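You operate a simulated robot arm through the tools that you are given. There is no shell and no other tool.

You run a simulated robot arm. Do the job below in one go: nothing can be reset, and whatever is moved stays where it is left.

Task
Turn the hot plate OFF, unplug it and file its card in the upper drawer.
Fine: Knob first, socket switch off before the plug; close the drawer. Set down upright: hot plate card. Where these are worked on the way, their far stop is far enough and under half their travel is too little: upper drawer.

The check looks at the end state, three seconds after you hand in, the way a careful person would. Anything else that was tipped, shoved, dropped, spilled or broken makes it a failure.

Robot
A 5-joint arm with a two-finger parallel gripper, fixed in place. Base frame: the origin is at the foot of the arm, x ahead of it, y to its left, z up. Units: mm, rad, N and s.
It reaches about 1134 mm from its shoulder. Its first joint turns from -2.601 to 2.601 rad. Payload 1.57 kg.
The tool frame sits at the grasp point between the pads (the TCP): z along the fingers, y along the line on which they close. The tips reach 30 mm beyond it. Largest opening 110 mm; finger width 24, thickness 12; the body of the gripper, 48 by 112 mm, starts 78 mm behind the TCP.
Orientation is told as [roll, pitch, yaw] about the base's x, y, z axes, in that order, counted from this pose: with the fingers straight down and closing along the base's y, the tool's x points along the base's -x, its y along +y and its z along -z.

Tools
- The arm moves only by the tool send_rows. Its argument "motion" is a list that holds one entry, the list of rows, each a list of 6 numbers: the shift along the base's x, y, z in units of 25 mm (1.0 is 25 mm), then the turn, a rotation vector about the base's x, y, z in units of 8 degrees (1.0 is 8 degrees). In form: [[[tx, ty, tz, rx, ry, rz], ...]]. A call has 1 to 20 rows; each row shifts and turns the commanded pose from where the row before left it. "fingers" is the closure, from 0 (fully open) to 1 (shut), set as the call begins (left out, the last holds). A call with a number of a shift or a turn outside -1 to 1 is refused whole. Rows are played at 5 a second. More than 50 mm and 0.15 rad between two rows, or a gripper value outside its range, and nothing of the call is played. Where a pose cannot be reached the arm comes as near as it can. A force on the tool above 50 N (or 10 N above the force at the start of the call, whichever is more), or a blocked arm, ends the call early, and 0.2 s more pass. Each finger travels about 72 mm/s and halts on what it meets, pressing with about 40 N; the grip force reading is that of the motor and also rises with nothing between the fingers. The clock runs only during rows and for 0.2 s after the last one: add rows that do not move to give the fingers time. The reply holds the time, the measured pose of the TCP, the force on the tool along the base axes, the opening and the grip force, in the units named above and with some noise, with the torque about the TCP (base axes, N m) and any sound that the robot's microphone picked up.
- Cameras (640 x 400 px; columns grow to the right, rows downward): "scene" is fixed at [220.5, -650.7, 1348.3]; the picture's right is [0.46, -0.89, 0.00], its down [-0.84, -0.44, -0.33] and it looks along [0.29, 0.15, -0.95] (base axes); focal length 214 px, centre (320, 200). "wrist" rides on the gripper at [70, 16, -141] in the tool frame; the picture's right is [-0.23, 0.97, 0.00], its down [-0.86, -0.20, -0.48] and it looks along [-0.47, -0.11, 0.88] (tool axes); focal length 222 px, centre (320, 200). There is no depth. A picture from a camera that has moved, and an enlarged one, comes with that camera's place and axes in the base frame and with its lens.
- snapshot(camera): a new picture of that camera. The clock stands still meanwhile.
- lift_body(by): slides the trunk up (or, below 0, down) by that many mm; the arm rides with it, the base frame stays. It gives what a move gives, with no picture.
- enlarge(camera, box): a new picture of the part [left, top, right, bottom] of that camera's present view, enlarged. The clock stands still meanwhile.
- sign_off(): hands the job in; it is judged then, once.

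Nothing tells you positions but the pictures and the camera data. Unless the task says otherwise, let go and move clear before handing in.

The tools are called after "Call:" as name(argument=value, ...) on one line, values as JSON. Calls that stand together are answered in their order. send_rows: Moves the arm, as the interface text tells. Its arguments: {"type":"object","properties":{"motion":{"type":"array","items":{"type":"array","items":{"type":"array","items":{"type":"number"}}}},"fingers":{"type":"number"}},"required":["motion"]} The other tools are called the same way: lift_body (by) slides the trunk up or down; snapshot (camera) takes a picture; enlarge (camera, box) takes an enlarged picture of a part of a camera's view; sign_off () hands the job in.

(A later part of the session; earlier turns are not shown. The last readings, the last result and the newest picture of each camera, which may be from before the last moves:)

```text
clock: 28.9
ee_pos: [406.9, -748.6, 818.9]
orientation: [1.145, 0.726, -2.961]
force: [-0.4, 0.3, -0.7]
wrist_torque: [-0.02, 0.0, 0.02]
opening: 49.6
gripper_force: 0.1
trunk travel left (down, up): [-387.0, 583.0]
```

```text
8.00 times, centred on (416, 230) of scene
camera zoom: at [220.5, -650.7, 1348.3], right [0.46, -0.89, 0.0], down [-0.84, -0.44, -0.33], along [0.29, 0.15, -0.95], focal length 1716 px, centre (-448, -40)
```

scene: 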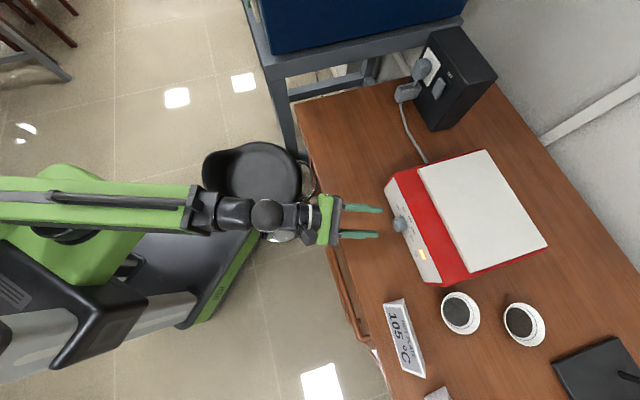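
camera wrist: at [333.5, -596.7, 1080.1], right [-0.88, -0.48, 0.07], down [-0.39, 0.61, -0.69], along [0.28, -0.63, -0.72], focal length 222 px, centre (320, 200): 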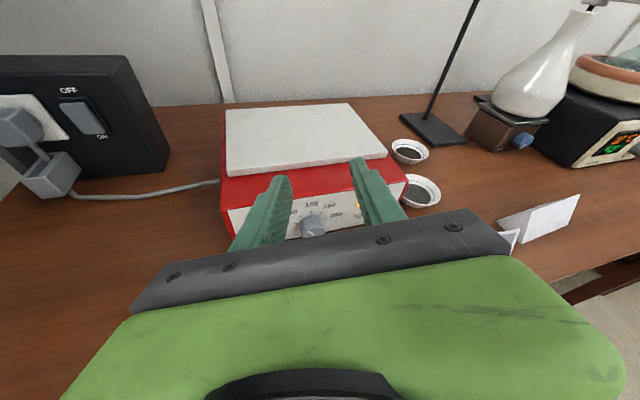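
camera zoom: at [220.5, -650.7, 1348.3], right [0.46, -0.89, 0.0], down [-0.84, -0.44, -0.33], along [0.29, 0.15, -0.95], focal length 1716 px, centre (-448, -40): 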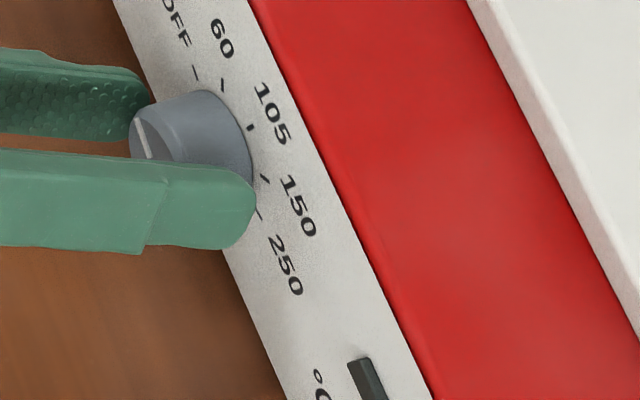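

The knob has settled exactly on OFF and the lamp is out. I'll back away and move left and up, clear of everything, toward the socket box.

Call:
send_rows(motion=[[[-0.3, 0.59, 0.2, 0, 0, 0], [-0.3, 0.59, 0.2, 0, 0, 0], [-0.3, 0.59, 0.2, 0, 0, 0], [-0.3, 0.59, 0.2, 0, 0, 0], [0.99, 0.4, 0.5, 0, 0, 0.226], [0.99, 0.4, 0.5, 0, 0, 0.226], [0.99, 0.4, 0.5, 0, 0, 0.226], [0.99, 0.4, 0.5, 0, 0, 0.226], [0.99, 0.4, 0.5, 0, 0, 0.226], [0.99, 0.4, 0.5, 0, 0, 0.226], [0.99, 0.4, 0.5, 0, 0, 0.226], [0.99, 0.4, 0.5, 0, 0, 0.226], [0.99, 0.4, 0.5, 0, 0, 0.226], [0, 0, 0, 0, 0, 0]]])

Call:
snapshot(camera="wrist")

Call:
enlarge(camera="scene", box=[376, 205, 456, 255])

Call:
snapshot(camera="scene")

```text
clock: 31.9
ee_pos: [599.9, -599.2, 818.0]
orientation: [1.146, 0.729, -2.675]
force: [0.3, 0.9, -0.8]
wrist_torque: [0.02, -0.01, 0.0]
opening: 49.3
gripper_force: 0.0
out of reach, approached as far as the arm can: row 1, 2, 3, 4, 5, 6, 7, 8, 9, 10, 11, 12, 13
trunk travel left (down, up): [-387.0, 583.0]
```

```text
taken
camera wrist: at [547.6, -490.3, 920.7], right [-0.5, -0.7, 0.51], down [-0.81, 0.17, -0.56], along [0.3, -0.69, -0.65], focal length 222 px, centre (320, 200)
```

wrist: 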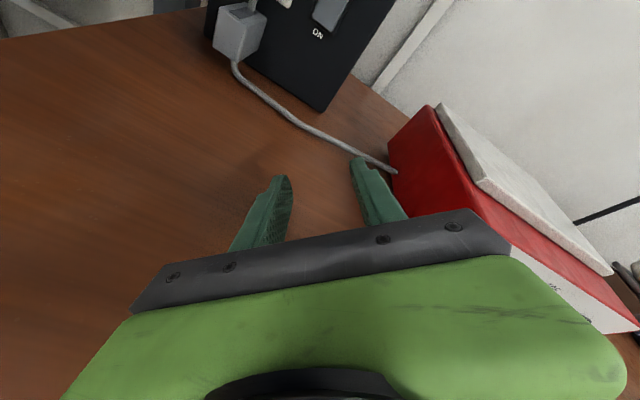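

```text
8.00 times, centred on (416, 230) of scene
camera zoom: at [220.5, -650.7, 1348.3], right [0.46, -0.89, 0.0], down [-0.84, -0.44, -0.33], along [0.29, 0.15, -0.95], focal length 1716 px, centre (-448, -40)
```

zoom: 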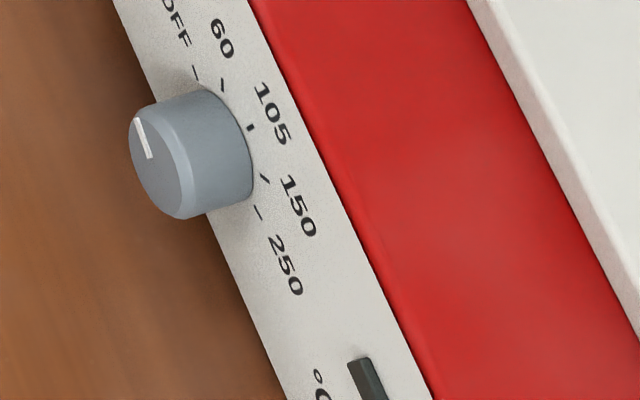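

```text
taken
```

scene: 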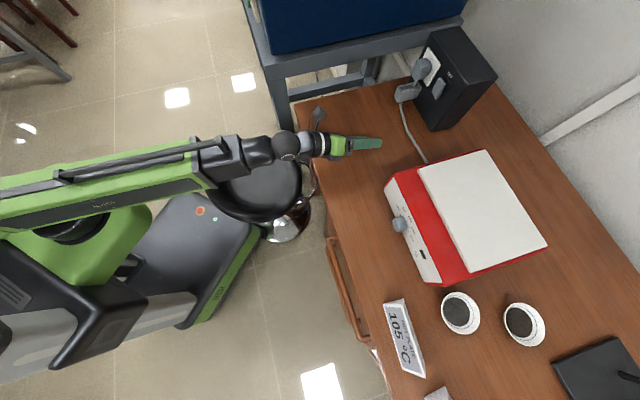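

The knob still reads OFF. I notice that height only changes through the trunk lift and the tool pitch. I'll raise the trunk, level the tool, close the fingers and stand off the rocker's upper (OFF) half.

Call:
lift_body(by=47)

Call:
send_rows(motion=[[[0, 0, 0, -0.454, -0.429, 0], [0, 0, 0, -0.454, -0.429, 0], [0.853, -0.378, 0, 0, 0, 0.064], [0.853, -0.378, 0, 0, 0, 0.064], [0.853, -0.378, 0, 0, 0, 0.064], [0.853, -0.378, 0, 0, 0, 0.064], [0.853, -0.378, 0, 0, 0, 0.064], [0.853, -0.378, 0, 0, 0, 0.064], [0.853, -0.378, 0, 0, 0, 0.064], [0, 0, 0, 0, 0, 0]]], fingers=1.0)

Call:
snapshot(camera="wrist")

Call:
snapshot(camera="scene")

```text
clock: 32.8
ee_pos: [599.3, -599.8, 864.6]
orientation: [1.147, 0.728, -2.677]
force: [0.1, 0.3, 1.0]
wrist_torque: [0.02, -0.01, -0.01]
opening: 49.5
gripper_force: 0.0
trunk travel left (down, up): [-434.0, 536.0]
```

```text
clock: 35.0
ee_pos: [746.8, -665.6, 904.5]
orientation: [1.377, 0.765, -2.454]
force: [-0.5, 1.0, 0.3]
wrist_torque: [0.02, 0.0, 0.02]
opening: 0.0
gripper_force: 21.3
out of reach, approached as far as the arm can: row 1, 2
trunk travel left (down, up): [-434.0, 536.0]
```

```text
taken
camera wrist: at [675.9, -548.8, 986.2], right [-0.52, -0.67, 0.53], down [-0.74, 0.05, -0.67], along [0.42, -0.74, -0.52], focal length 222 px, centre (320, 200)
```

wrist: 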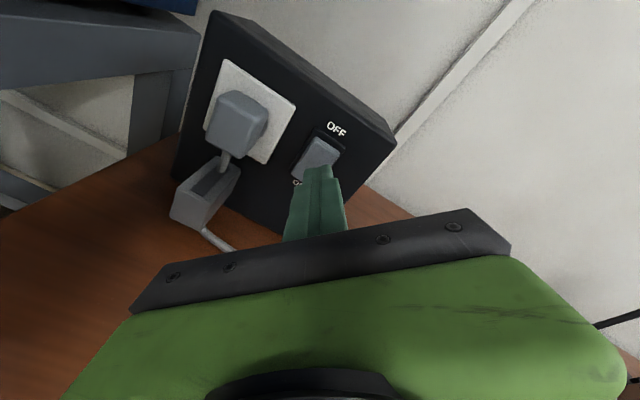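

```text
taken
```

scene: 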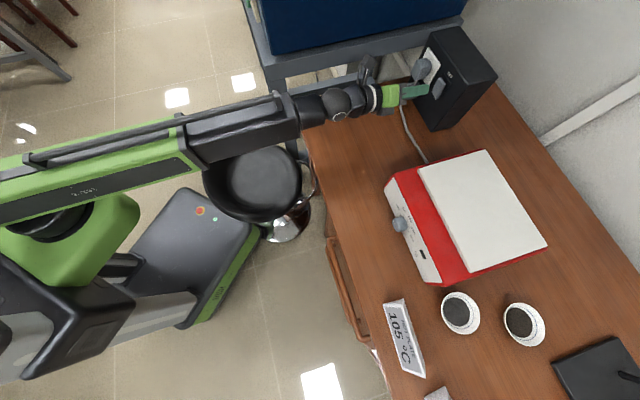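

The closed fingertips are about 45 mm in front of the rocker. I'll check the alignment up close.

Call:
enlarge(camera="wrist", box=[270, 110, 366, 170])

Call:
enlarge(camera="scene", box=[385, 65, 465, 115])

Call:
enlarge(camera="wrist", box=[160, 50, 320, 250])

```text
6.67 times, centred on (318, 140) of wrist
camera zoom: at [675.9, -548.8, 986.2], right [-0.52, -0.67, 0.53], down [-0.74, 0.05, -0.67], along [0.42, -0.74, -0.52], focal length 1481 px, centre (333, 600)
```

zoom: 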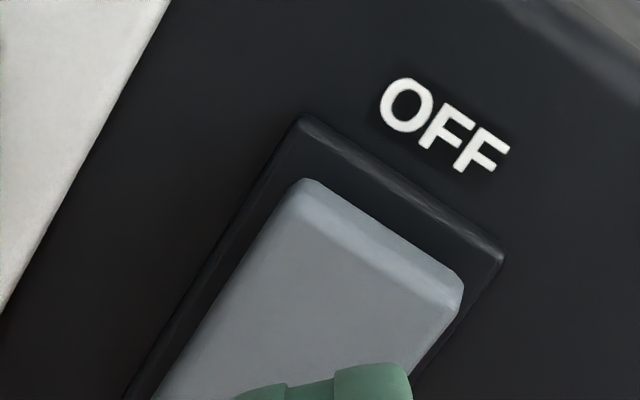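

```text
8.00 times, centred on (425, 90) of scene
camera zoom: at [220.5, -650.7, 1348.3], right [0.46, -0.89, 0.0], down [-0.84, -0.44, -0.33], along [0.29, 0.15, -0.95], focal length 1716 px, centre (-520, 1080)
```

zoom: 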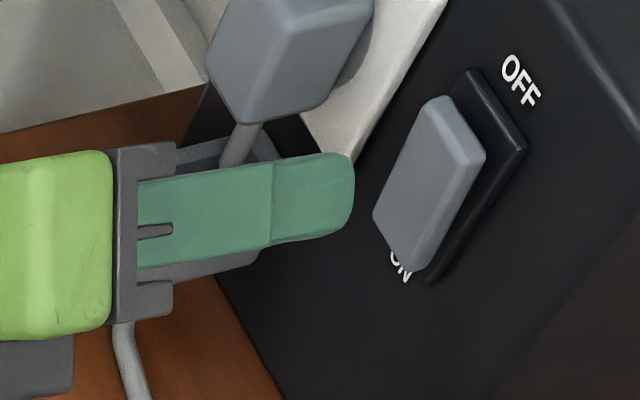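

```text
2.00 times, centred on (240, 150) of wrist
camera zoom: at [675.9, -548.8, 986.2], right [-0.52, -0.67, 0.53], down [-0.74, 0.05, -0.67], along [0.42, -0.74, -0.52], focal length 444 px, centre (480, 300)
```

zoom: 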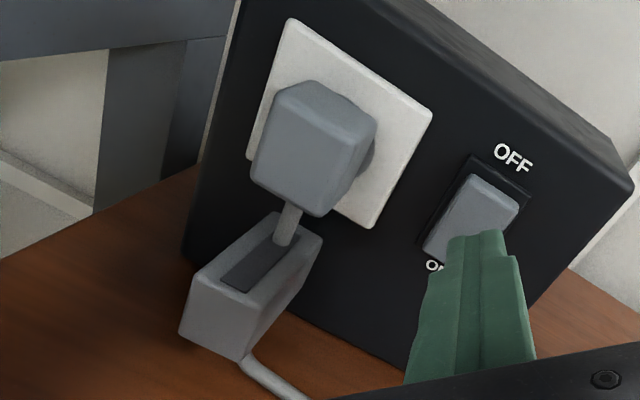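

The tips line up with the rocker in e. I'll go up 5 mm for better leverage on the OFF end, then advance carefully.

Call:
lift_body(by=5)

Call:
send_rows(motion=[[[0.55, -0.515, 0, 0, 0, 0], [0.55, -0.515, 0, 0, 0, 0], [0.14, -0.13, 0, 0, 0, 0], [0.07, -0.065, 0, 0, 0, 0], [0, 0, 0, 0, 0, 0]]])

Call:
enlarge(camera="wrist", box=[270, 110, 366, 170])

Call:
enlarge(camera="scene", box=[385, 65, 465, 115])

```text
clock: 35.5
ee_pos: [746.2, -665.8, 911.0]
orientation: [1.376, 0.764, -2.456]
force: [-1.3, 0.5, -0.1]
wrist_torque: [-0.03, -0.03, 0.02]
opening: 0.1
gripper_force: 20.9
trunk travel left (down, up): [-439.0, 531.0]
```

```text
clock: 36.5
ee_pos: [777.5, -694.6, 911.0]
orientation: [1.368, 0.764, -2.462]
force: [-14.6, 11.6, 0.1]
wrist_torque: [0.07, 0.08, -0.24]
opening: 0.0
gripper_force: 21.6
trunk travel left (down, up): [-439.0, 531.0]
stopped in row 5: the force on the tool passed its limit at 55 N (the readings are from after the stop); the commanded pose is now the measured one
```

```text
6.67 times, centred on (318, 140) of wrist
camera zoom: at [707.0, -577.8, 992.1], right [-0.52, -0.67, 0.53], down [-0.75, 0.05, -0.66], along [0.42, -0.74, -0.53], focal length 1481 px, centre (333, 600)
```

zoom: 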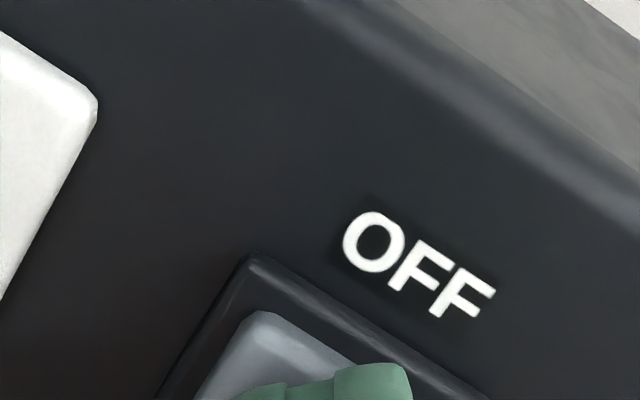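

```text
8.00 times, centred on (425, 90) of scene
camera zoom: at [220.5, -650.7, 1348.3], right [0.46, -0.89, 0.0], down [-0.84, -0.44, -0.33], along [0.29, 0.15, -0.95], focal length 1716 px, centre (-520, 1080)
```

zoom: 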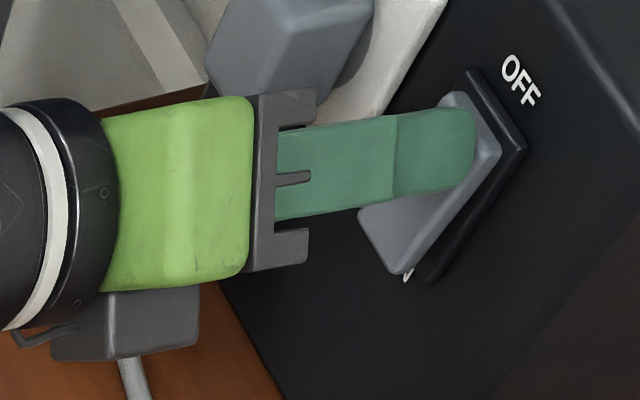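

The rocker appears to have tipped, with its lower end now standing out. I'll back off and check.

Call:
send_rows(motion=[[[-0.55, 0.515, 0, 0, 0, 0], [-0.55, 0.515, 0, 0, 0, 0], [-0.55, 0.515, 0, 0, 0, 0], [-0.55, 0.515, 0, 0, 0, 0], [0, 0, 0, 0, 0, 0]]])

Call:
enlarge(camera="scene", box=[385, 40, 465, 115])

Call:
enlarge(camera="wrist", box=[160, 50, 400, 200])

```text
clock: 37.7
ee_pos: [723.1, -644.2, 909.1]
orientation: [1.367, 0.763, -2.461]
force: [-0.3, 0.6, -0.3]
wrist_torque: [0.01, -0.02, 0.01]
opening: 0.0
gripper_force: 21.1
trunk travel left (down, up): [-439.0, 531.0]
```

```text
5.33 times, centred on (425, 78) of scene
camera zoom: at [220.5, -650.7, 1348.3], right [0.46, -0.89, 0.0], down [-0.84, -0.44, -0.33], along [0.29, 0.15, -0.95], focal length 1144 px, centre (-240, 853)
```

zoom: 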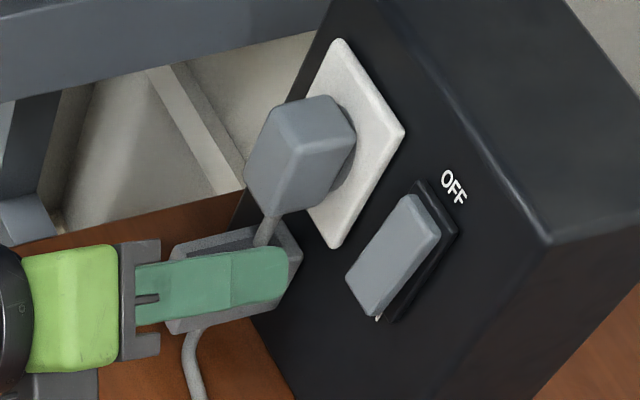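

```text
2.67 times, centred on (280, 125) of wrist
camera zoom: at [652.8, -527.5, 990.7], right [-0.52, -0.67, 0.53], down [-0.75, 0.05, -0.66], along [0.42, -0.74, -0.53], focal length 592 px, centre (427, 400)
```

zoom: 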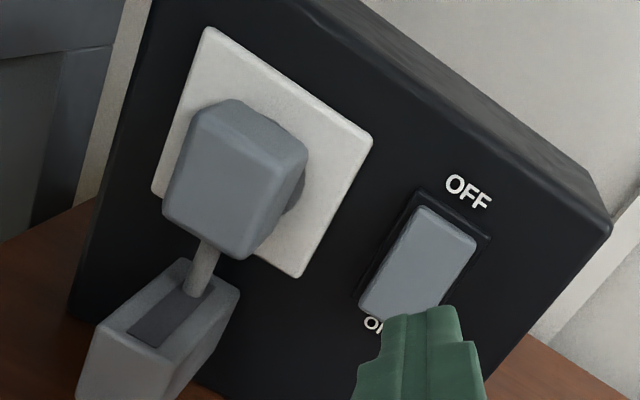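

The rocker now leans the other way, hiding the ON label, so the socket is OFF. Next is the plug: I'll spin the tool so the fingers close level, with the camera below and well above the bench, and open them.

Call:
send_rows(motion=[[[-0.2, 0.2, 0, -0.7248, 0.6733, 0.1463], [-0.2, 0.2, 0, -0.7248, 0.6733, 0.1463], [0, 0, 0, -0.7248, 0.6733, 0.1463], [0, 0, 0, -0.7248, 0.6733, 0.1463], [0, 0, 0, -0.7248, 0.6733, 0.1463], [0, 0, 0, -0.7248, 0.6733, 0.1463], [0, 0, 0, -0.7248, 0.6733, 0.1463], [0, 0, 0, -0.7248, 0.6733, 0.1463], [0, 0, 0, -0.7248, 0.6733, 0.1463], [0, 0, 0, -0.7248, 0.6733, 0.1463], [0, 0, 0, -0.7248, 0.6733, 0.1463], [0, 0, 0, -0.7248, 0.6733, 0.1463], [0, 0, 0, -0.7248, 0.6733, 0.1463], [0, 0, 0, -0.7248, 0.6733, 0.1463], [0, 0, 0, -0.7248, 0.6733, 0.1463], [0, 0, 0, -0.7248, 0.6733, 0.1463], [0, 0, 0, -0.58, 0.538, 0.117], [0, 0, 0, 0, 0, 0]]], fingers=0.45)

Call:
snapshot(camera="wrist")

Call:
enlarge(camera="scene", box=[337, 20, 465, 120])

```text
clock: 41.5
ee_pos: [713.9, -633.6, 908.4]
orientation: [-0.022, -1.424, -0.727]
force: [-0.5, 0.1, 0.4]
wrist_torque: [0.03, 0.04, 0.0]
opening: 60.3
gripper_force: 0.1
trunk travel left (down, up): [-439.0, 531.0]
```

```text
taken
camera wrist: at [614.3, -520.9, 861.8], right [0.69, 0.69, 0.22], down [-0.39, 0.09, 0.92], along [0.61, -0.72, 0.33], focal length 222 px, centre (320, 200)
```

wrist: 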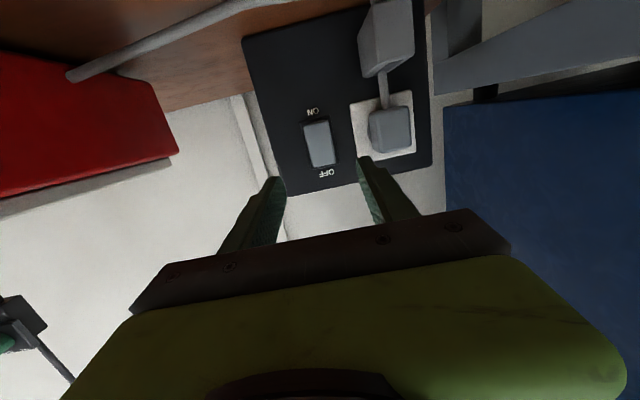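

```text
4.00 times, centred on (401, 70) of scene
camera zoom: at [220.5, -650.7, 1348.3], right [0.46, -0.89, 0.0], down [-0.84, -0.44, -0.33], along [0.29, 0.15, -0.95], focal length 858 px, centre (-4, 720)
```

zoom: 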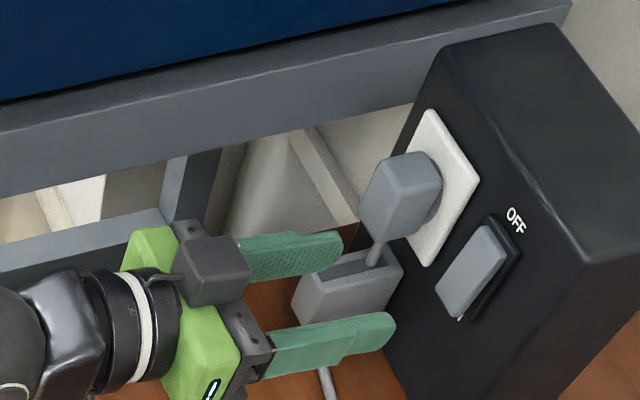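

The camera now sits below the gripper and has a good view of the plug. I'll enlarge to locate it.

Call:
enlarge(camera="wrist", box=[340, 80, 436, 170])

Call:
enlarge(camera="wrist", box=[340, 0, 436, 90])

```text
4.44 times, centred on (388, 125) of wrist
camera zoom: at [614.3, -520.9, 861.8], right [0.69, 0.69, 0.22], down [-0.39, 0.09, 0.92], along [0.61, -0.72, 0.33], focal length 987 px, centre (18, 533)
```

zoom: 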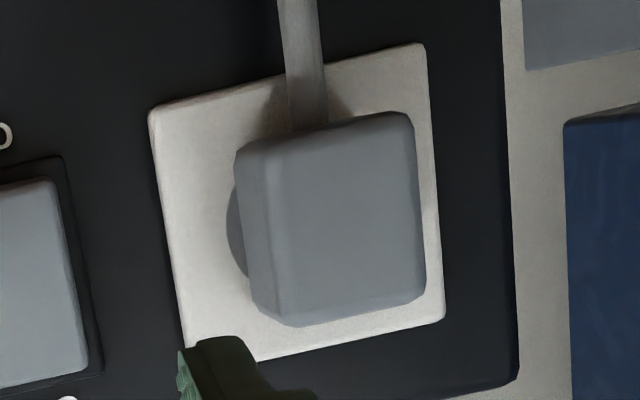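

```text
4.44 times, centred on (388, 45) of wrist
camera zoom: at [614.3, -520.9, 861.8], right [0.69, 0.69, 0.22], down [-0.39, 0.09, 0.92], along [0.61, -0.72, 0.33], focal length 987 px, centre (18, 889)
```

zoom: 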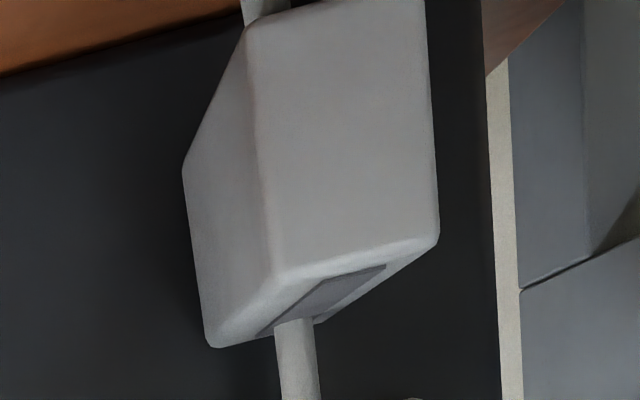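

The plug measures about 33 × 41 mm, centred at e ≈ -137, z ≈ 889. I'll lower the trunk and line up in front of it.

Call:
lift_body(by=-15)

Call:
send_rows(motion=[[[0.778, 0.316, 0, 0, 0, 0.136], [0.778, 0.316, 0, 0, 0, 0.136], [0.778, 0.316, 0, 0, 0, 0.136], [0.778, 0.316, 0, 0, 0, 0.136], [0, 0, 0, 0, 0, 0]]])

Call:
snapshot(camera="wrist")

Call:
enlarge(camera="scene", box=[369, 30, 465, 105])

```text
clock: 42.1
ee_pos: [713.3, -633.2, 893.8]
orientation: [-0.01, -1.425, -0.736]
force: [0.4, -0.4, -0.7]
wrist_torque: [0.0, -0.01, -0.01]
opening: 60.5
gripper_force: 0.0
trunk travel left (down, up): [-424.0, 546.0]
```

```text
clock: 43.4
ee_pos: [790.3, -602.9, 894.3]
orientation: [-0.011, -1.424, -0.663]
force: [-0.9, 0.2, 0.7]
wrist_torque: [0.0, 0.01, 0.0]
opening: 60.4
gripper_force: 0.0
trunk travel left (down, up): [-424.0, 546.0]
```

```text
taken
camera wrist: at [683.8, -496.5, 846.9], right [0.63, 0.74, 0.22], down [-0.4, 0.06, 0.92], along [0.67, -0.67, 0.33], focal length 222 px, centre (320, 200)
```

wrist: 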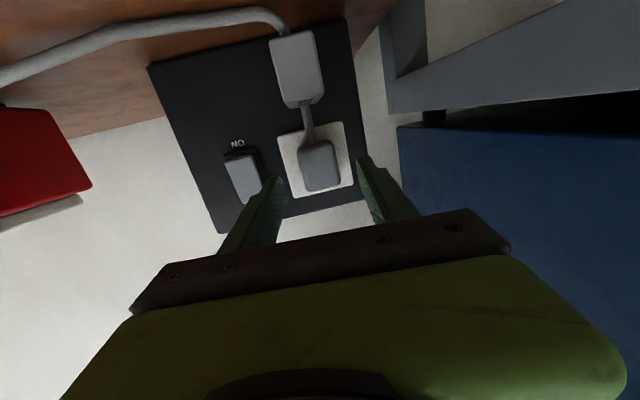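

```text
5.33 times, centred on (417, 68) of scene
camera zoom: at [220.5, -650.7, 1348.3], right [0.46, -0.89, 0.0], down [-0.84, -0.44, -0.33], along [0.29, 0.15, -0.95], focal length 1144 px, centre (-197, 907)
```

zoom: 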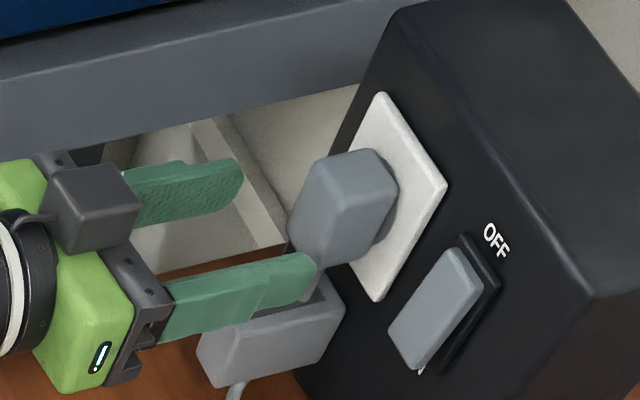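

Both fingers are lined up either side of the plug. I'll advance and close.

Call:
send_rows(motion=[[[0.36, -0.36, 0, 0, 0, 0], [0.36, -0.36, 0, 0, 0, 0], [0.36, -0.36, 0, 0, 0, 0], [0.36, -0.36, 0, 0, 0, 0], [0, 0, 0, 0, 0, 0]]])

Call:
enlarge(camera="scene", box=[369, 30, 465, 105])

Call:
enlarge(camera="wrist", box=[220, 80, 420, 220])

```text
clock: 44.5
ee_pos: [826.2, -638.1, 894.1]
orientation: [-0.011, -1.423, -0.662]
force: [0.3, 0.1, 0.0]
wrist_torque: [0.01, 0.01, 0.02]
opening: 60.5
gripper_force: 0.0
trunk travel left (down, up): [-424.0, 546.0]
```

```text
5.33 times, centred on (417, 68) of scene
camera zoom: at [220.5, -650.7, 1348.3], right [0.46, -0.89, 0.0], down [-0.84, -0.44, -0.33], along [0.29, 0.15, -0.95], focal length 1144 px, centre (-197, 907)
```

zoom: 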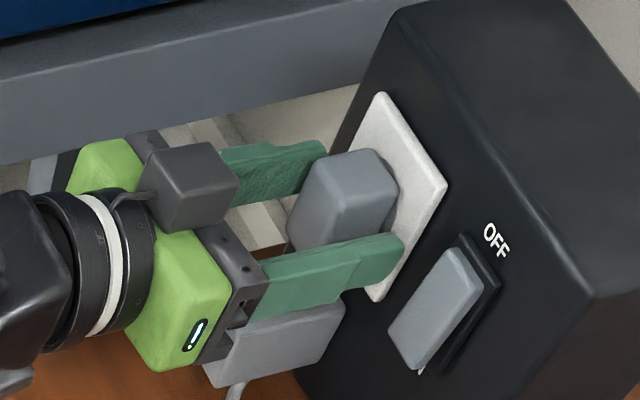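

```text
2.86 times, centred on (320, 150) of wrist
camera zoom: at [718.3, -532.4, 846.7], right [0.63, 0.74, 0.22], down [-0.4, 0.06, 0.92], along [0.67, -0.67, 0.33], focal length 635 px, centre (320, 343)
```

zoom: 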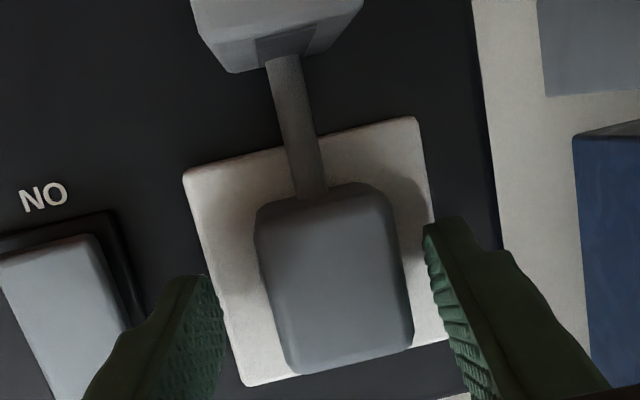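

Call:
send_rows(motion=[[[0, 0, 0, 0, 0, 0], [0, 0, 0, 0, 0, 0], [0, 0, 0, 0, 0, 0]]], fingers=0.85)

Call:
enlarge(camera="scene", box=[369, 30, 465, 105])

Call:
enlarge(camera="wrist", box=[220, 80, 420, 220])

```text
clock: 45.4
ee_pos: [829.0, -633.7, 894.1]
orientation: [-0.014, -1.425, -0.654]
force: [19.8, 21.1, 3.0]
wrist_torque: [0.44, -0.18, -0.53]
opening: 38.1
gripper_force: 43.3
trunk travel left (down, up): [-424.0, 546.0]
```

```text
5.33 times, centred on (417, 68) of scene
camera zoom: at [220.5, -650.7, 1348.3], right [0.46, -0.89, 0.0], down [-0.84, -0.44, -0.33], along [0.29, 0.15, -0.95], focal length 1144 px, centre (-197, 907)
```

zoom: 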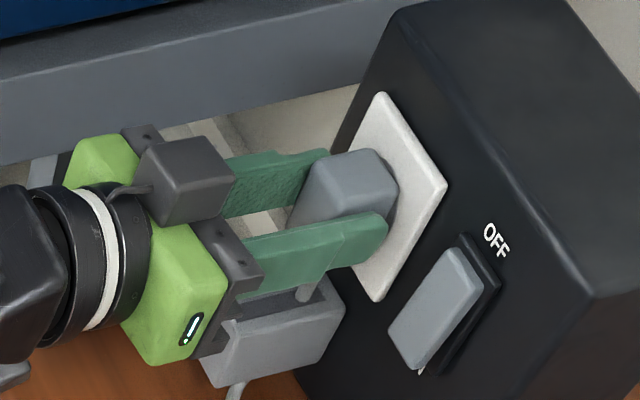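

```text
2.86 times, centred on (320, 150) of wrist
camera zoom: at [720.7, -529.3, 846.8], right [0.63, 0.74, 0.22], down [-0.4, 0.06, 0.92], along [0.67, -0.67, 0.33], focal length 635 px, centre (320, 343)
```

zoom: 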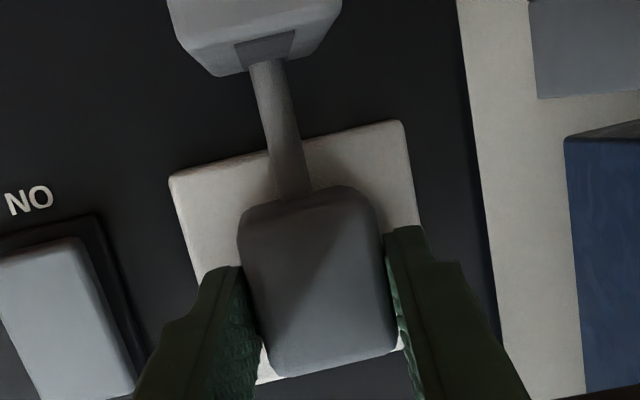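

The plug is gripped. I'll ease the sideways load and then pull straight out along the face normal.

Call:
send_rows(motion=[[[0.11, 0.11, 0, 0, 0, 0], [0, 0, 0, 0, 0, 0], [-0.2, 0.2, 0, 0, 0, 0], [-0.2, 0.2, 0, 0, 0, 0], [-0.2, 0.2, 0, 0, 0, 0], [0, 0, 0, 0, 0, 0]]])

Call:
enlarge(camera="scene", box=[369, 30, 465, 105])

```text
clock: 46.8
ee_pos: [814.3, -618.0, 894.5]
orientation: [-0.016, -1.424, -0.658]
force: [5.6, 6.3, -1.3]
wrist_torque: [0.08, -0.7, -0.96]
opening: 37.8
gripper_force: 43.9
trunk travel left (down, up): [-424.0, 546.0]
```

```text
5.33 times, centred on (417, 68) of scene
camera zoom: at [220.5, -650.7, 1348.3], right [0.46, -0.89, 0.0], down [-0.84, -0.44, -0.33], along [0.29, 0.15, -0.95], focal length 1144 px, centre (-197, 907)
```

zoom: 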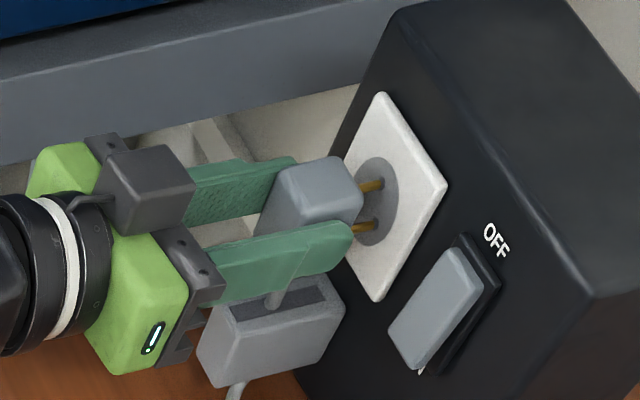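

The pins are showing and the cable slides in its slotted holder. I'll keep pulling.

Call:
send_rows(motion=[[[-0.2, 0.2, 0, 0, 0, 0], [-0.2, 0.2, 0, 0, 0, 0], [-0.2, 0.2, 0, 0, 0, 0], [0, 0, 0, 0, 0, 0]]])

Call:
enlarge(camera="scene", box=[369, 30, 465, 105])

Call:
enlarge(camera="wrist", box=[220, 80, 420, 220])

```text
clock: 47.8
ee_pos: [801.1, -606.3, 893.4]
orientation: [-0.016, -1.422, -0.658]
force: [24.3, -17.5, 11.1]
wrist_torque: [0.08, -0.42, -0.95]
opening: 37.4
gripper_force: 43.3
trunk travel left (down, up): [-424.0, 546.0]
```

```text
5.33 times, centred on (417, 68) of scene
camera zoom: at [220.5, -650.7, 1348.3], right [0.46, -0.89, 0.0], down [-0.84, -0.44, -0.33], along [0.29, 0.15, -0.95], focal length 1144 px, centre (-197, 907)
```

zoom: 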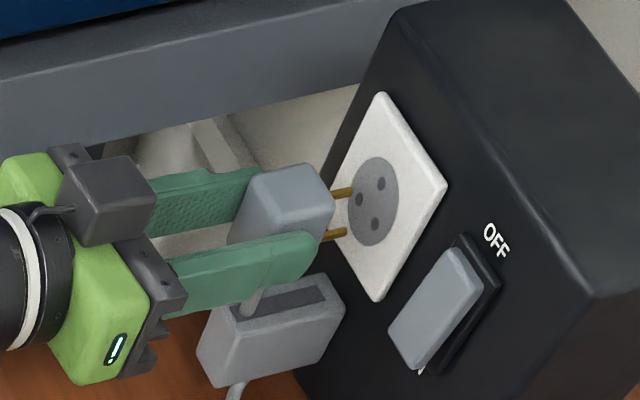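

```text
2.86 times, centred on (320, 150) of wrist
camera zoom: at [693.0, -501.0, 845.8], right [0.63, 0.74, 0.22], down [-0.4, 0.06, 0.92], along [0.67, -0.67, 0.33], focal length 635 px, centre (320, 343)
```

zoom: 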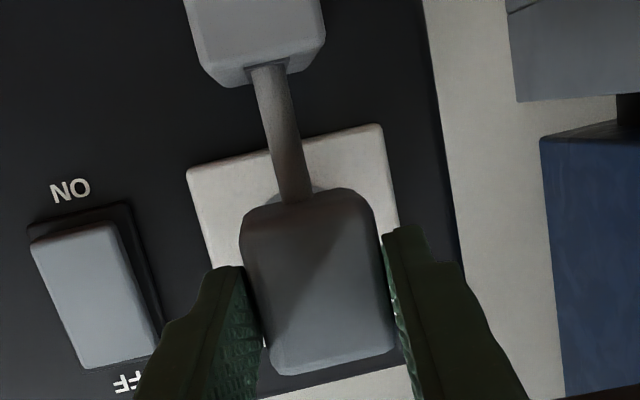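

The plug is completely out and the cable has reached the end of its slot. I'll relax the pull a little, open the fingers gently and back off.

Call:
send_rows(motion=[[[0.06, -0.06, 0, 0, 0, 0], [0, 0, 0, 0, 0, 0]]])

Call:
send_rows(motion=[[[0, 0, 0, 0, 0, 0], [0, 0, 0, 0, 0, 0]]], fingers=0.5)

Call:
enlarge(camera="scene", box=[369, 30, 465, 105])

```text
clock: 48.4
ee_pos: [800.8, -607.0, 893.2]
orientation: [-0.014, -1.42, -0.658]
force: [4.3, 1.8, -1.2]
wrist_torque: [0.11, -0.24, -0.86]
opening: 37.7
gripper_force: 43.7
trunk travel left (down, up): [-424.0, 546.0]
```

```text
clock: 49.0
ee_pos: [799.2, -606.7, 893.9]
orientation: [-0.012, -1.422, -0.659]
force: [-0.2, 0.6, -0.8]
wrist_torque: [0.0, -0.04, -0.04]
opening: 54.8
gripper_force: 0.1
trunk travel left (down, up): [-424.0, 546.0]
```

```text
5.33 times, centred on (417, 68) of scene
camera zoom: at [220.5, -650.7, 1348.3], right [0.46, -0.89, 0.0], down [-0.84, -0.44, -0.33], along [0.29, 0.15, -0.95], focal length 1144 px, centre (-197, 907)
```

zoom: 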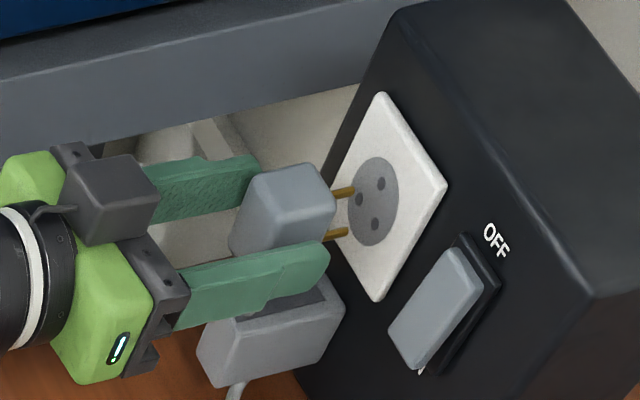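

The plug stays put in its holder, well clear of the socket. I'll back away and then raise the trunk before moving to look at the drawers.

Call:
send_rows(motion=[[[-0.5, 0.5, 0, 0, 0, 0], [-0.5, 0.5, 0, 0, 0, 0], [-0.5, 0.5, 0, 0, 0, 0], [-0.5, 0.5, 0, 0, 0, 0], [-0.5, 0.5, 0, 0, 0, 0], [0, 0, 0, 0, 0, 0]]])

Call:
lift_body(by=130)

Call:
enlarge(camera="scene", box=[369, 30, 465, 105])

```text
clock: 50.4
ee_pos: [738.6, -544.8, 893.5]
orientation: [-0.013, -1.422, -0.661]
force: [-0.1, 0.5, -1.0]
wrist_torque: [-0.01, 0.0, -0.03]
opening: 55.2
gripper_force: 0.0
trunk travel left (down, up): [-424.0, 546.0]
```

```text
clock: 51.9
ee_pos: [739.6, -543.8, 1024.6]
orientation: [-0.011, -1.422, -0.66]
force: [0.4, -0.3, -0.4]
wrist_torque: [0.0, 0.02, 0.02]
opening: 54.7
gripper_force: 0.1
trunk travel left (down, up): [-554.0, 416.0]
```

```text
5.33 times, centred on (417, 68) of scene
camera zoom: at [220.5, -650.7, 1348.3], right [0.46, -0.89, 0.0], down [-0.84, -0.44, -0.33], along [0.29, 0.15, -0.95], focal length 1144 px, centre (-197, 907)
```

zoom: 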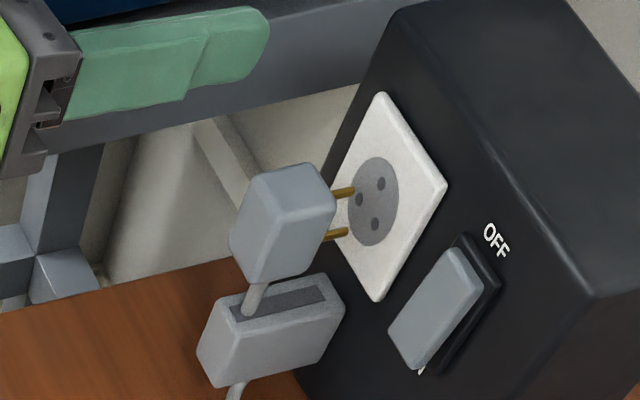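

The unplugged plug stands in its guide and the switch is OFF. Next I'll swing over to the drawer area, pitching the tool down so the wrist camera can see the drawer fronts.

Call:
send_rows(motion=[[[-0.961, -0.17, 0, 0.629, 0.777, -0.196], [-0.961, -0.17, 0, 0.656, 0.755, -0.196], [-0.961, -0.17, 0, 0.669, 0.743, -0.196], [-0.961, -0.17, 0, 0.695, 0.719, -0.196], [-0.961, -0.17, 0, 0.713, 0.701, -0.196], [-0.961, -0.17, 0, 0.731, 0.682, -0.196], [-0.961, -0.17, 0, 0.374, 0.331, -0.196], [-0.961, -0.17, 0, 0, 0, -0.196], [-0.961, -0.17, 0, 0, 0, -0.196], [-0.961, -0.17, 0, 0, 0, -0.196], [-0.961, -0.17, 0, 0, 0, -0.196], [-0.961, -0.17, 0, 0, 0, -0.196], [-0.961, -0.17, 0, 0, 0, -0.196], [-0.961, -0.17, 0, 0, 0, -0.196], [-0.961, -0.17, 0, 0, 0, -0.196], [-0.961, -0.17, 0, 0, 0, -0.196], [-0.961, -0.17, 0, 0, 0, -0.196], [-0.961, -0.17, 0, 0, 0, -0.196], [-0.961, -0.17, 0, 0, 0, -0.196], [-0.961, -0.17, 0, 0, 0, -0.196]]])

Call:
snapshot(camera="wrist")

Call:
snapshot(camera="scene")

```text
clock: 56.1
ee_pos: [259.2, -629.9, 852.2]
orientation: [-0.004, -0.517, -1.216]
force: [0.3, 0.0, 0.2]
wrist_torque: [0.03, 0.01, -0.01]
opening: 55.0
gripper_force: 0.1
out of reach, approached as far as the arm can: row 1, 2, 3, 4, 5, 6, 7
trunk travel left (down, up): [-554.0, 416.0]
```

```text
taken
camera wrist: at [228.4, -502.5, 941.5], right [0.98, 0.15, 0.11], down [-0.01, -0.54, 0.84], along [0.19, -0.83, -0.53], focal length 222 px, centre (320, 200)
```

wrist: 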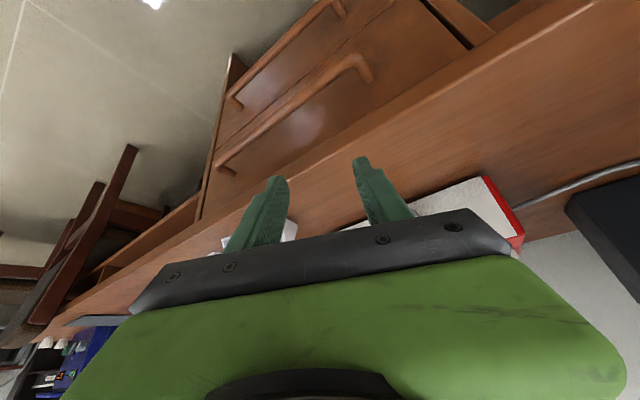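

```text
taken
```

scene: 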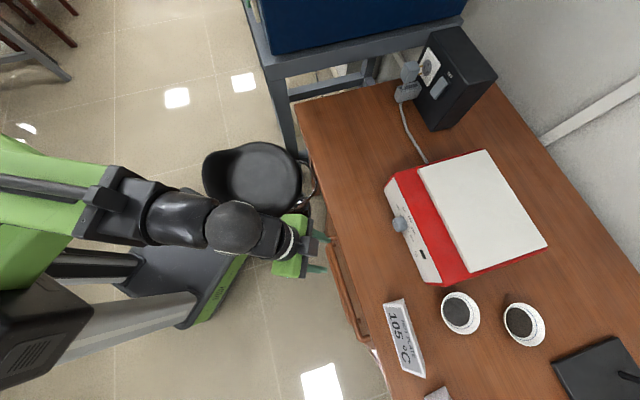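

The wrist view (upside-down) shows two drawers with wooden bar handles; the upper one is nearer the bench edge. I'll enlarge.

Call:
enlarge(camera="wrist", box=[190, 0, 446, 210])

Call:
enlarge(camera="wrist", box=[330, 40, 394, 90])

Call:
enlarge(camera="wrist", box=[200, 130, 264, 180])

Call:
enlarge(camera="scene", box=[315, 220, 395, 370])

```text
1.90 times, centred on (318, 105) of wrist
camera zoom: at [228.4, -502.5, 941.5], right [0.98, 0.15, 0.11], down [-0.01, -0.54, 0.84], along [0.19, -0.83, -0.53], focal length 423 px, centre (324, 381)
```

zoom: 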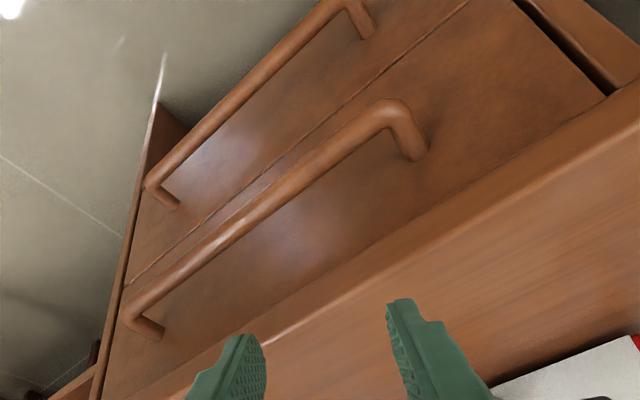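

```text
8.00 times, centred on (362, 65) of wrist
camera zoom: at [228.4, -502.5, 941.5], right [0.98, 0.15, 0.11], down [-0.01, -0.54, 0.84], along [0.19, -0.83, -0.53], focal length 1777 px, centre (-16, 1280)
```

zoom: 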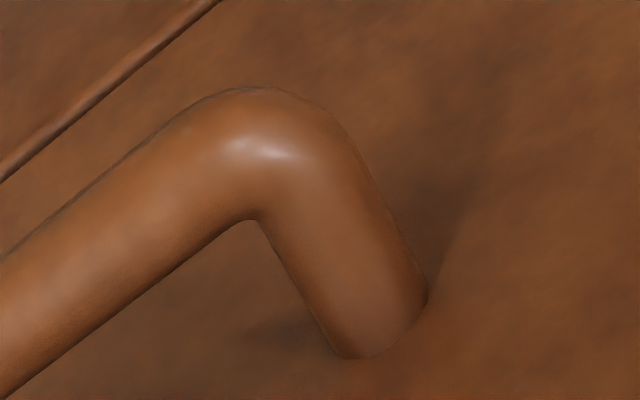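

```text
8.00 times, centred on (232, 155) of wrist
camera zoom: at [228.4, -502.5, 941.5], right [0.98, 0.15, 0.11], down [-0.01, -0.54, 0.84], along [0.19, -0.83, -0.53], focal length 1777 px, centre (1024, 560)
```

zoom: 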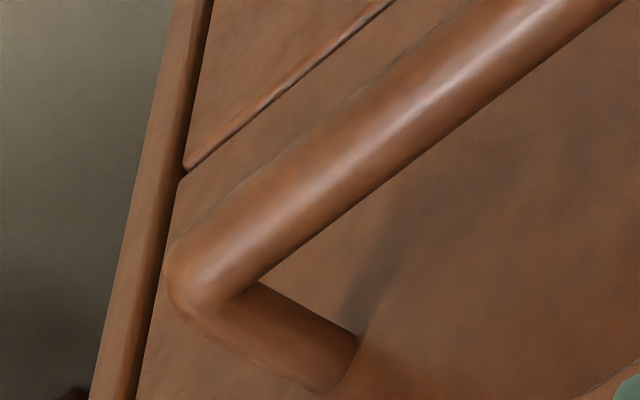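

```text
2.67 times, centred on (355, 295) of scene
camera zoom: at [220.5, -650.7, 1348.3], right [0.46, -0.89, 0.0], down [-0.84, -0.44, -0.33], along [0.29, 0.15, -0.95], focal length 572 px, centre (227, -53)
```

zoom: 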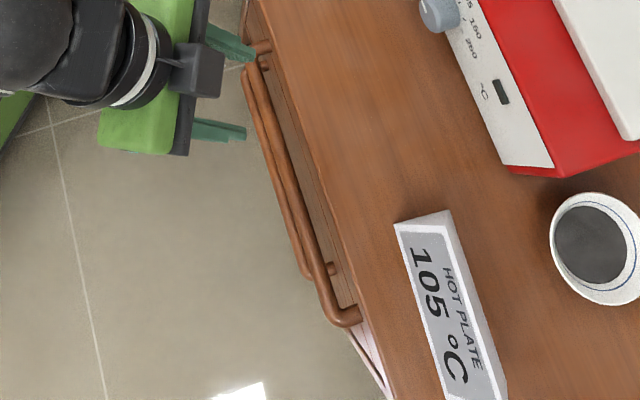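

The upper handle bar runs along e = 215–507 at about n = -678, z = 647. It sits 40 mm in front of the drawer face and slightly outside the bench overhang. I plan to hook one open finger behind the bar near its far end. First I'll move above that spot and set the spin.

Call:
send_rows(motion=[[[-0.895, -0.541, 0, 0, 0, -0.245], [-0.895, -0.541, 0, 0, 0, -0.245], [-0.895, -0.541, 0, 0, 0, -0.245], [-0.895, -0.541, 0, 0, 0, -0.245], [-0.895, -0.541, 0, 0, 0, -0.245], [-0.895, -0.541, 0, 0, 0, -0.245], [-0.895, -0.541, 0, 0, 0, -0.245], [-0.895, -0.541, 0, 0, 0, -0.245], [0, 0, 0, 0.2, 0.016, 0], [0, 0, 0, 0.038, -0.468, -0.883], [0, 0, 0, 0.038, -0.468, -0.883], [0, 0, 0, 0.038, -0.468, -0.883], [0, 0, 0, 0.038, -0.468, -0.883], [0, 0, 0, 0.038, -0.468, -0.883], [0, 0, 0, 0.038, -0.468, -0.883], [0, 0, 0, 0.038, -0.468, -0.883], [0, 0, 0, 0, 0, 0]]], fingers=0.05)

Call:
snapshot(camera="wrist")

Call:
snapshot(camera="scene")

```text
clock: 59.7
ee_pos: [79.1, -736.2, 848.5]
orientation: [0.413, -0.264, -2.526]
force: [0.1, -0.3, -0.3]
wrist_torque: [-0.01, -0.03, 0.01]
opening: 104.5
gripper_force: 0.1
out of reach, approached as far as the arm can: row 9
trunk travel left (down, up): [-554.0, 416.0]
```

```text
taken
camera wrist: at [138.3, -643.3, 962.6], right [0.42, -0.79, 0.44], down [-0.81, -0.12, 0.57], along [-0.4, -0.6, -0.7], focal length 222 px, centre (320, 200)
```

wrist: 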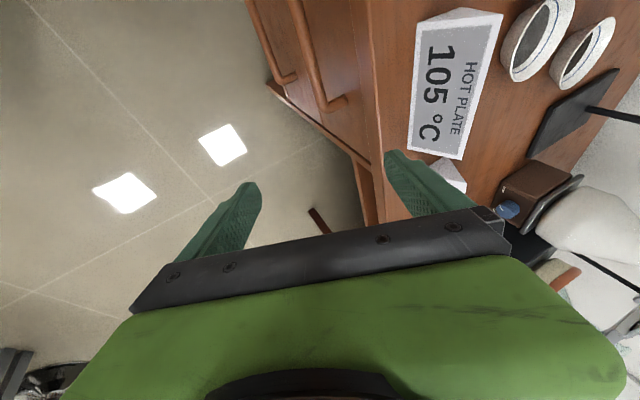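

```text
taken
```

scene: 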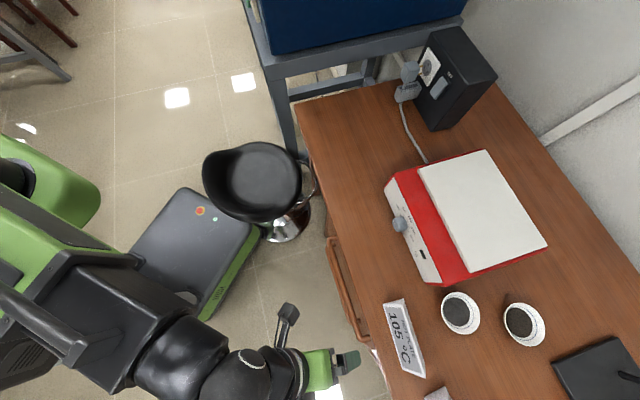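

This gives a good view of the handle's far end and the card. I'll enlarge to refine the handle position.

Call:
enlarge(camera="wrist", box=[280, 50, 376, 110])

Call:
enlarge(camera="wrist", box=[240, 0, 400, 100])

```text
6.67 times, centred on (328, 80) of wrist
camera zoom: at [138.3, -643.3, 962.6], right [0.42, -0.79, 0.44], down [-0.81, -0.12, 0.57], along [-0.4, -0.6, -0.7], focal length 1481 px, centre (267, 1000)
```

zoom: 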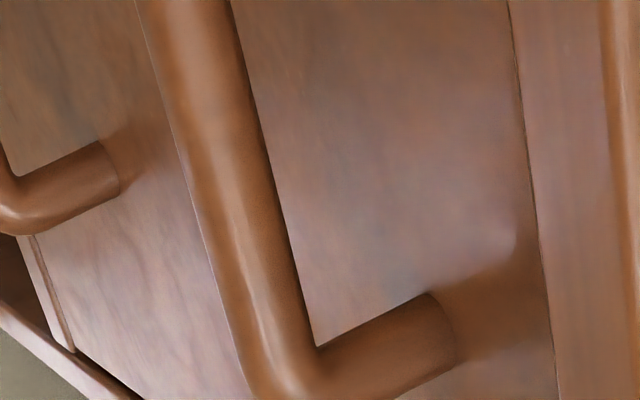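

```text
4.00 times, centred on (320, 50) of wrist
camera zoom: at [138.3, -643.3, 962.6], right [0.42, -0.79, 0.44], down [-0.81, -0.12, 0.57], along [-0.4, -0.6, -0.7], focal length 888 px, centre (320, 800)
```

zoom: 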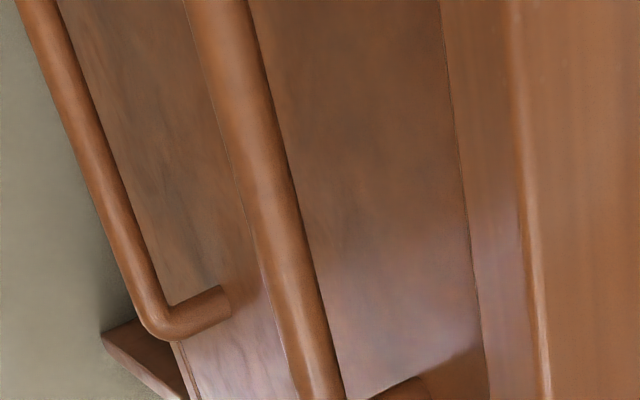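

Handle estimate refined: bar centre n ≈ -676, z ≈ 646, radius about 8 mm. I'll lower the trunk so the fingertip ends just above the bar's height, still in front of it.

Call:
lift_body(by=-178)

Call:
snapshot(camera="wrist")

Call:
enlarge(camera="scene", box=[300, 270, 428, 400])

```text
clock: 61.7
ee_pos: [78.8, -736.4, 670.6]
orientation: [0.413, -0.265, -2.523]
force: [-0.1, 0.5, 0.7]
wrist_torque: [0.03, -0.02, 0.0]
opening: 104.6
gripper_force: 0.1
trunk travel left (down, up): [-376.0, 594.0]
```

```text
taken
camera wrist: at [138.4, -643.1, 784.6], right [0.42, -0.79, 0.44], down [-0.81, -0.12, 0.57], along [-0.4, -0.6, -0.7], focal length 222 px, centre (320, 200)
```

wrist: 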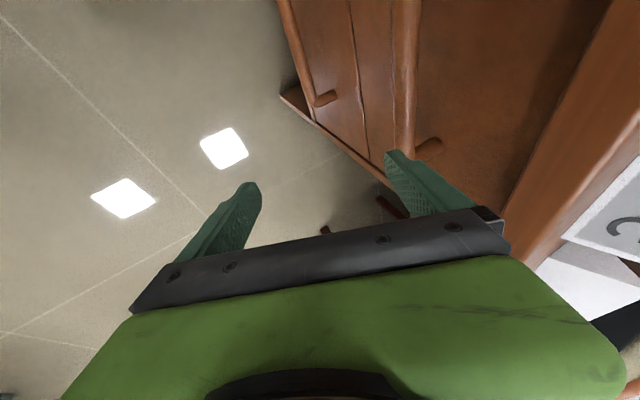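

```text
3.08 times, centred on (364, 335) of scene
camera zoom: at [220.5, -650.7, 1348.3], right [0.46, -0.89, 0.0], down [-0.84, -0.44, -0.33], along [0.29, 0.15, -0.95], focal length 660 px, centre (185, -215)
```

zoom: 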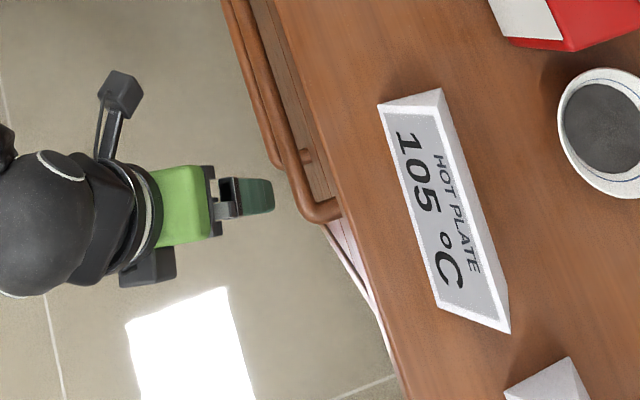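

The finger is near the bar's end post, so I'll shift 15 mm along the bar away from it. Then I'll move halfway in and check.

Call:
send_rows(motion=[[[0.424, 0.424, 0, 0, 0, 0.1], [0.429, -0.429, 0, 0, 0, 0.09], [0.429, -0.429, 0, 0, 0, 0.09], [0, 0, 0, 0, 0, 0]]])

Call:
snapshot(camera="wrist")

Call:
enlarge(camera="scene", box=[316, 290, 412, 370])

```text
clock: 62.7
ee_pos: [111.4, -745.2, 671.1]
orientation: [0.417, -0.268, -2.483]
force: [0.3, 1.1, -0.2]
wrist_torque: [-0.02, -0.03, 0.01]
opening: 104.7
gripper_force: 0.1
trunk travel left (down, up): [-376.0, 594.0]
```

```text
taken
camera wrist: at [166.6, -650.2, 784.5], right [0.45, -0.78, 0.44], down [-0.81, -0.15, 0.57], along [-0.38, -0.61, -0.69], focal length 222 px, centre (320, 200)
```

wrist: 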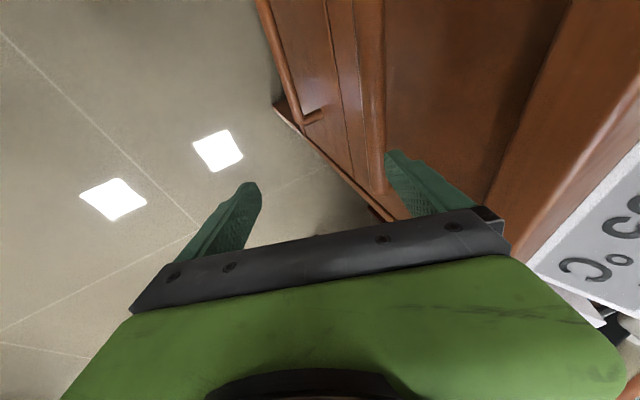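

```text
5.00 times, centred on (364, 330) of scene
camera zoom: at [220.5, -650.7, 1348.3], right [0.46, -0.89, 0.0], down [-0.84, -0.44, -0.33], along [0.29, 0.15, -0.95], focal length 1072 px, centre (100, -450)
```

zoom: 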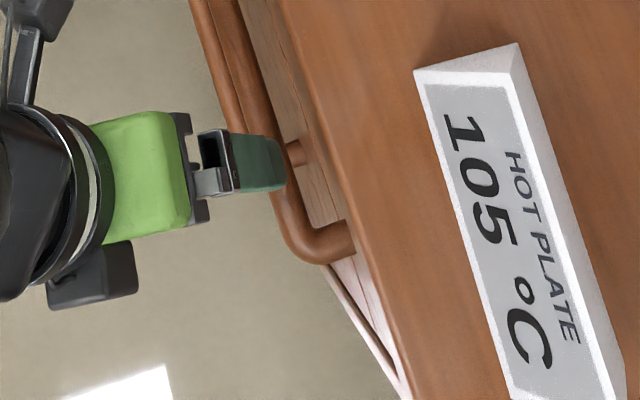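

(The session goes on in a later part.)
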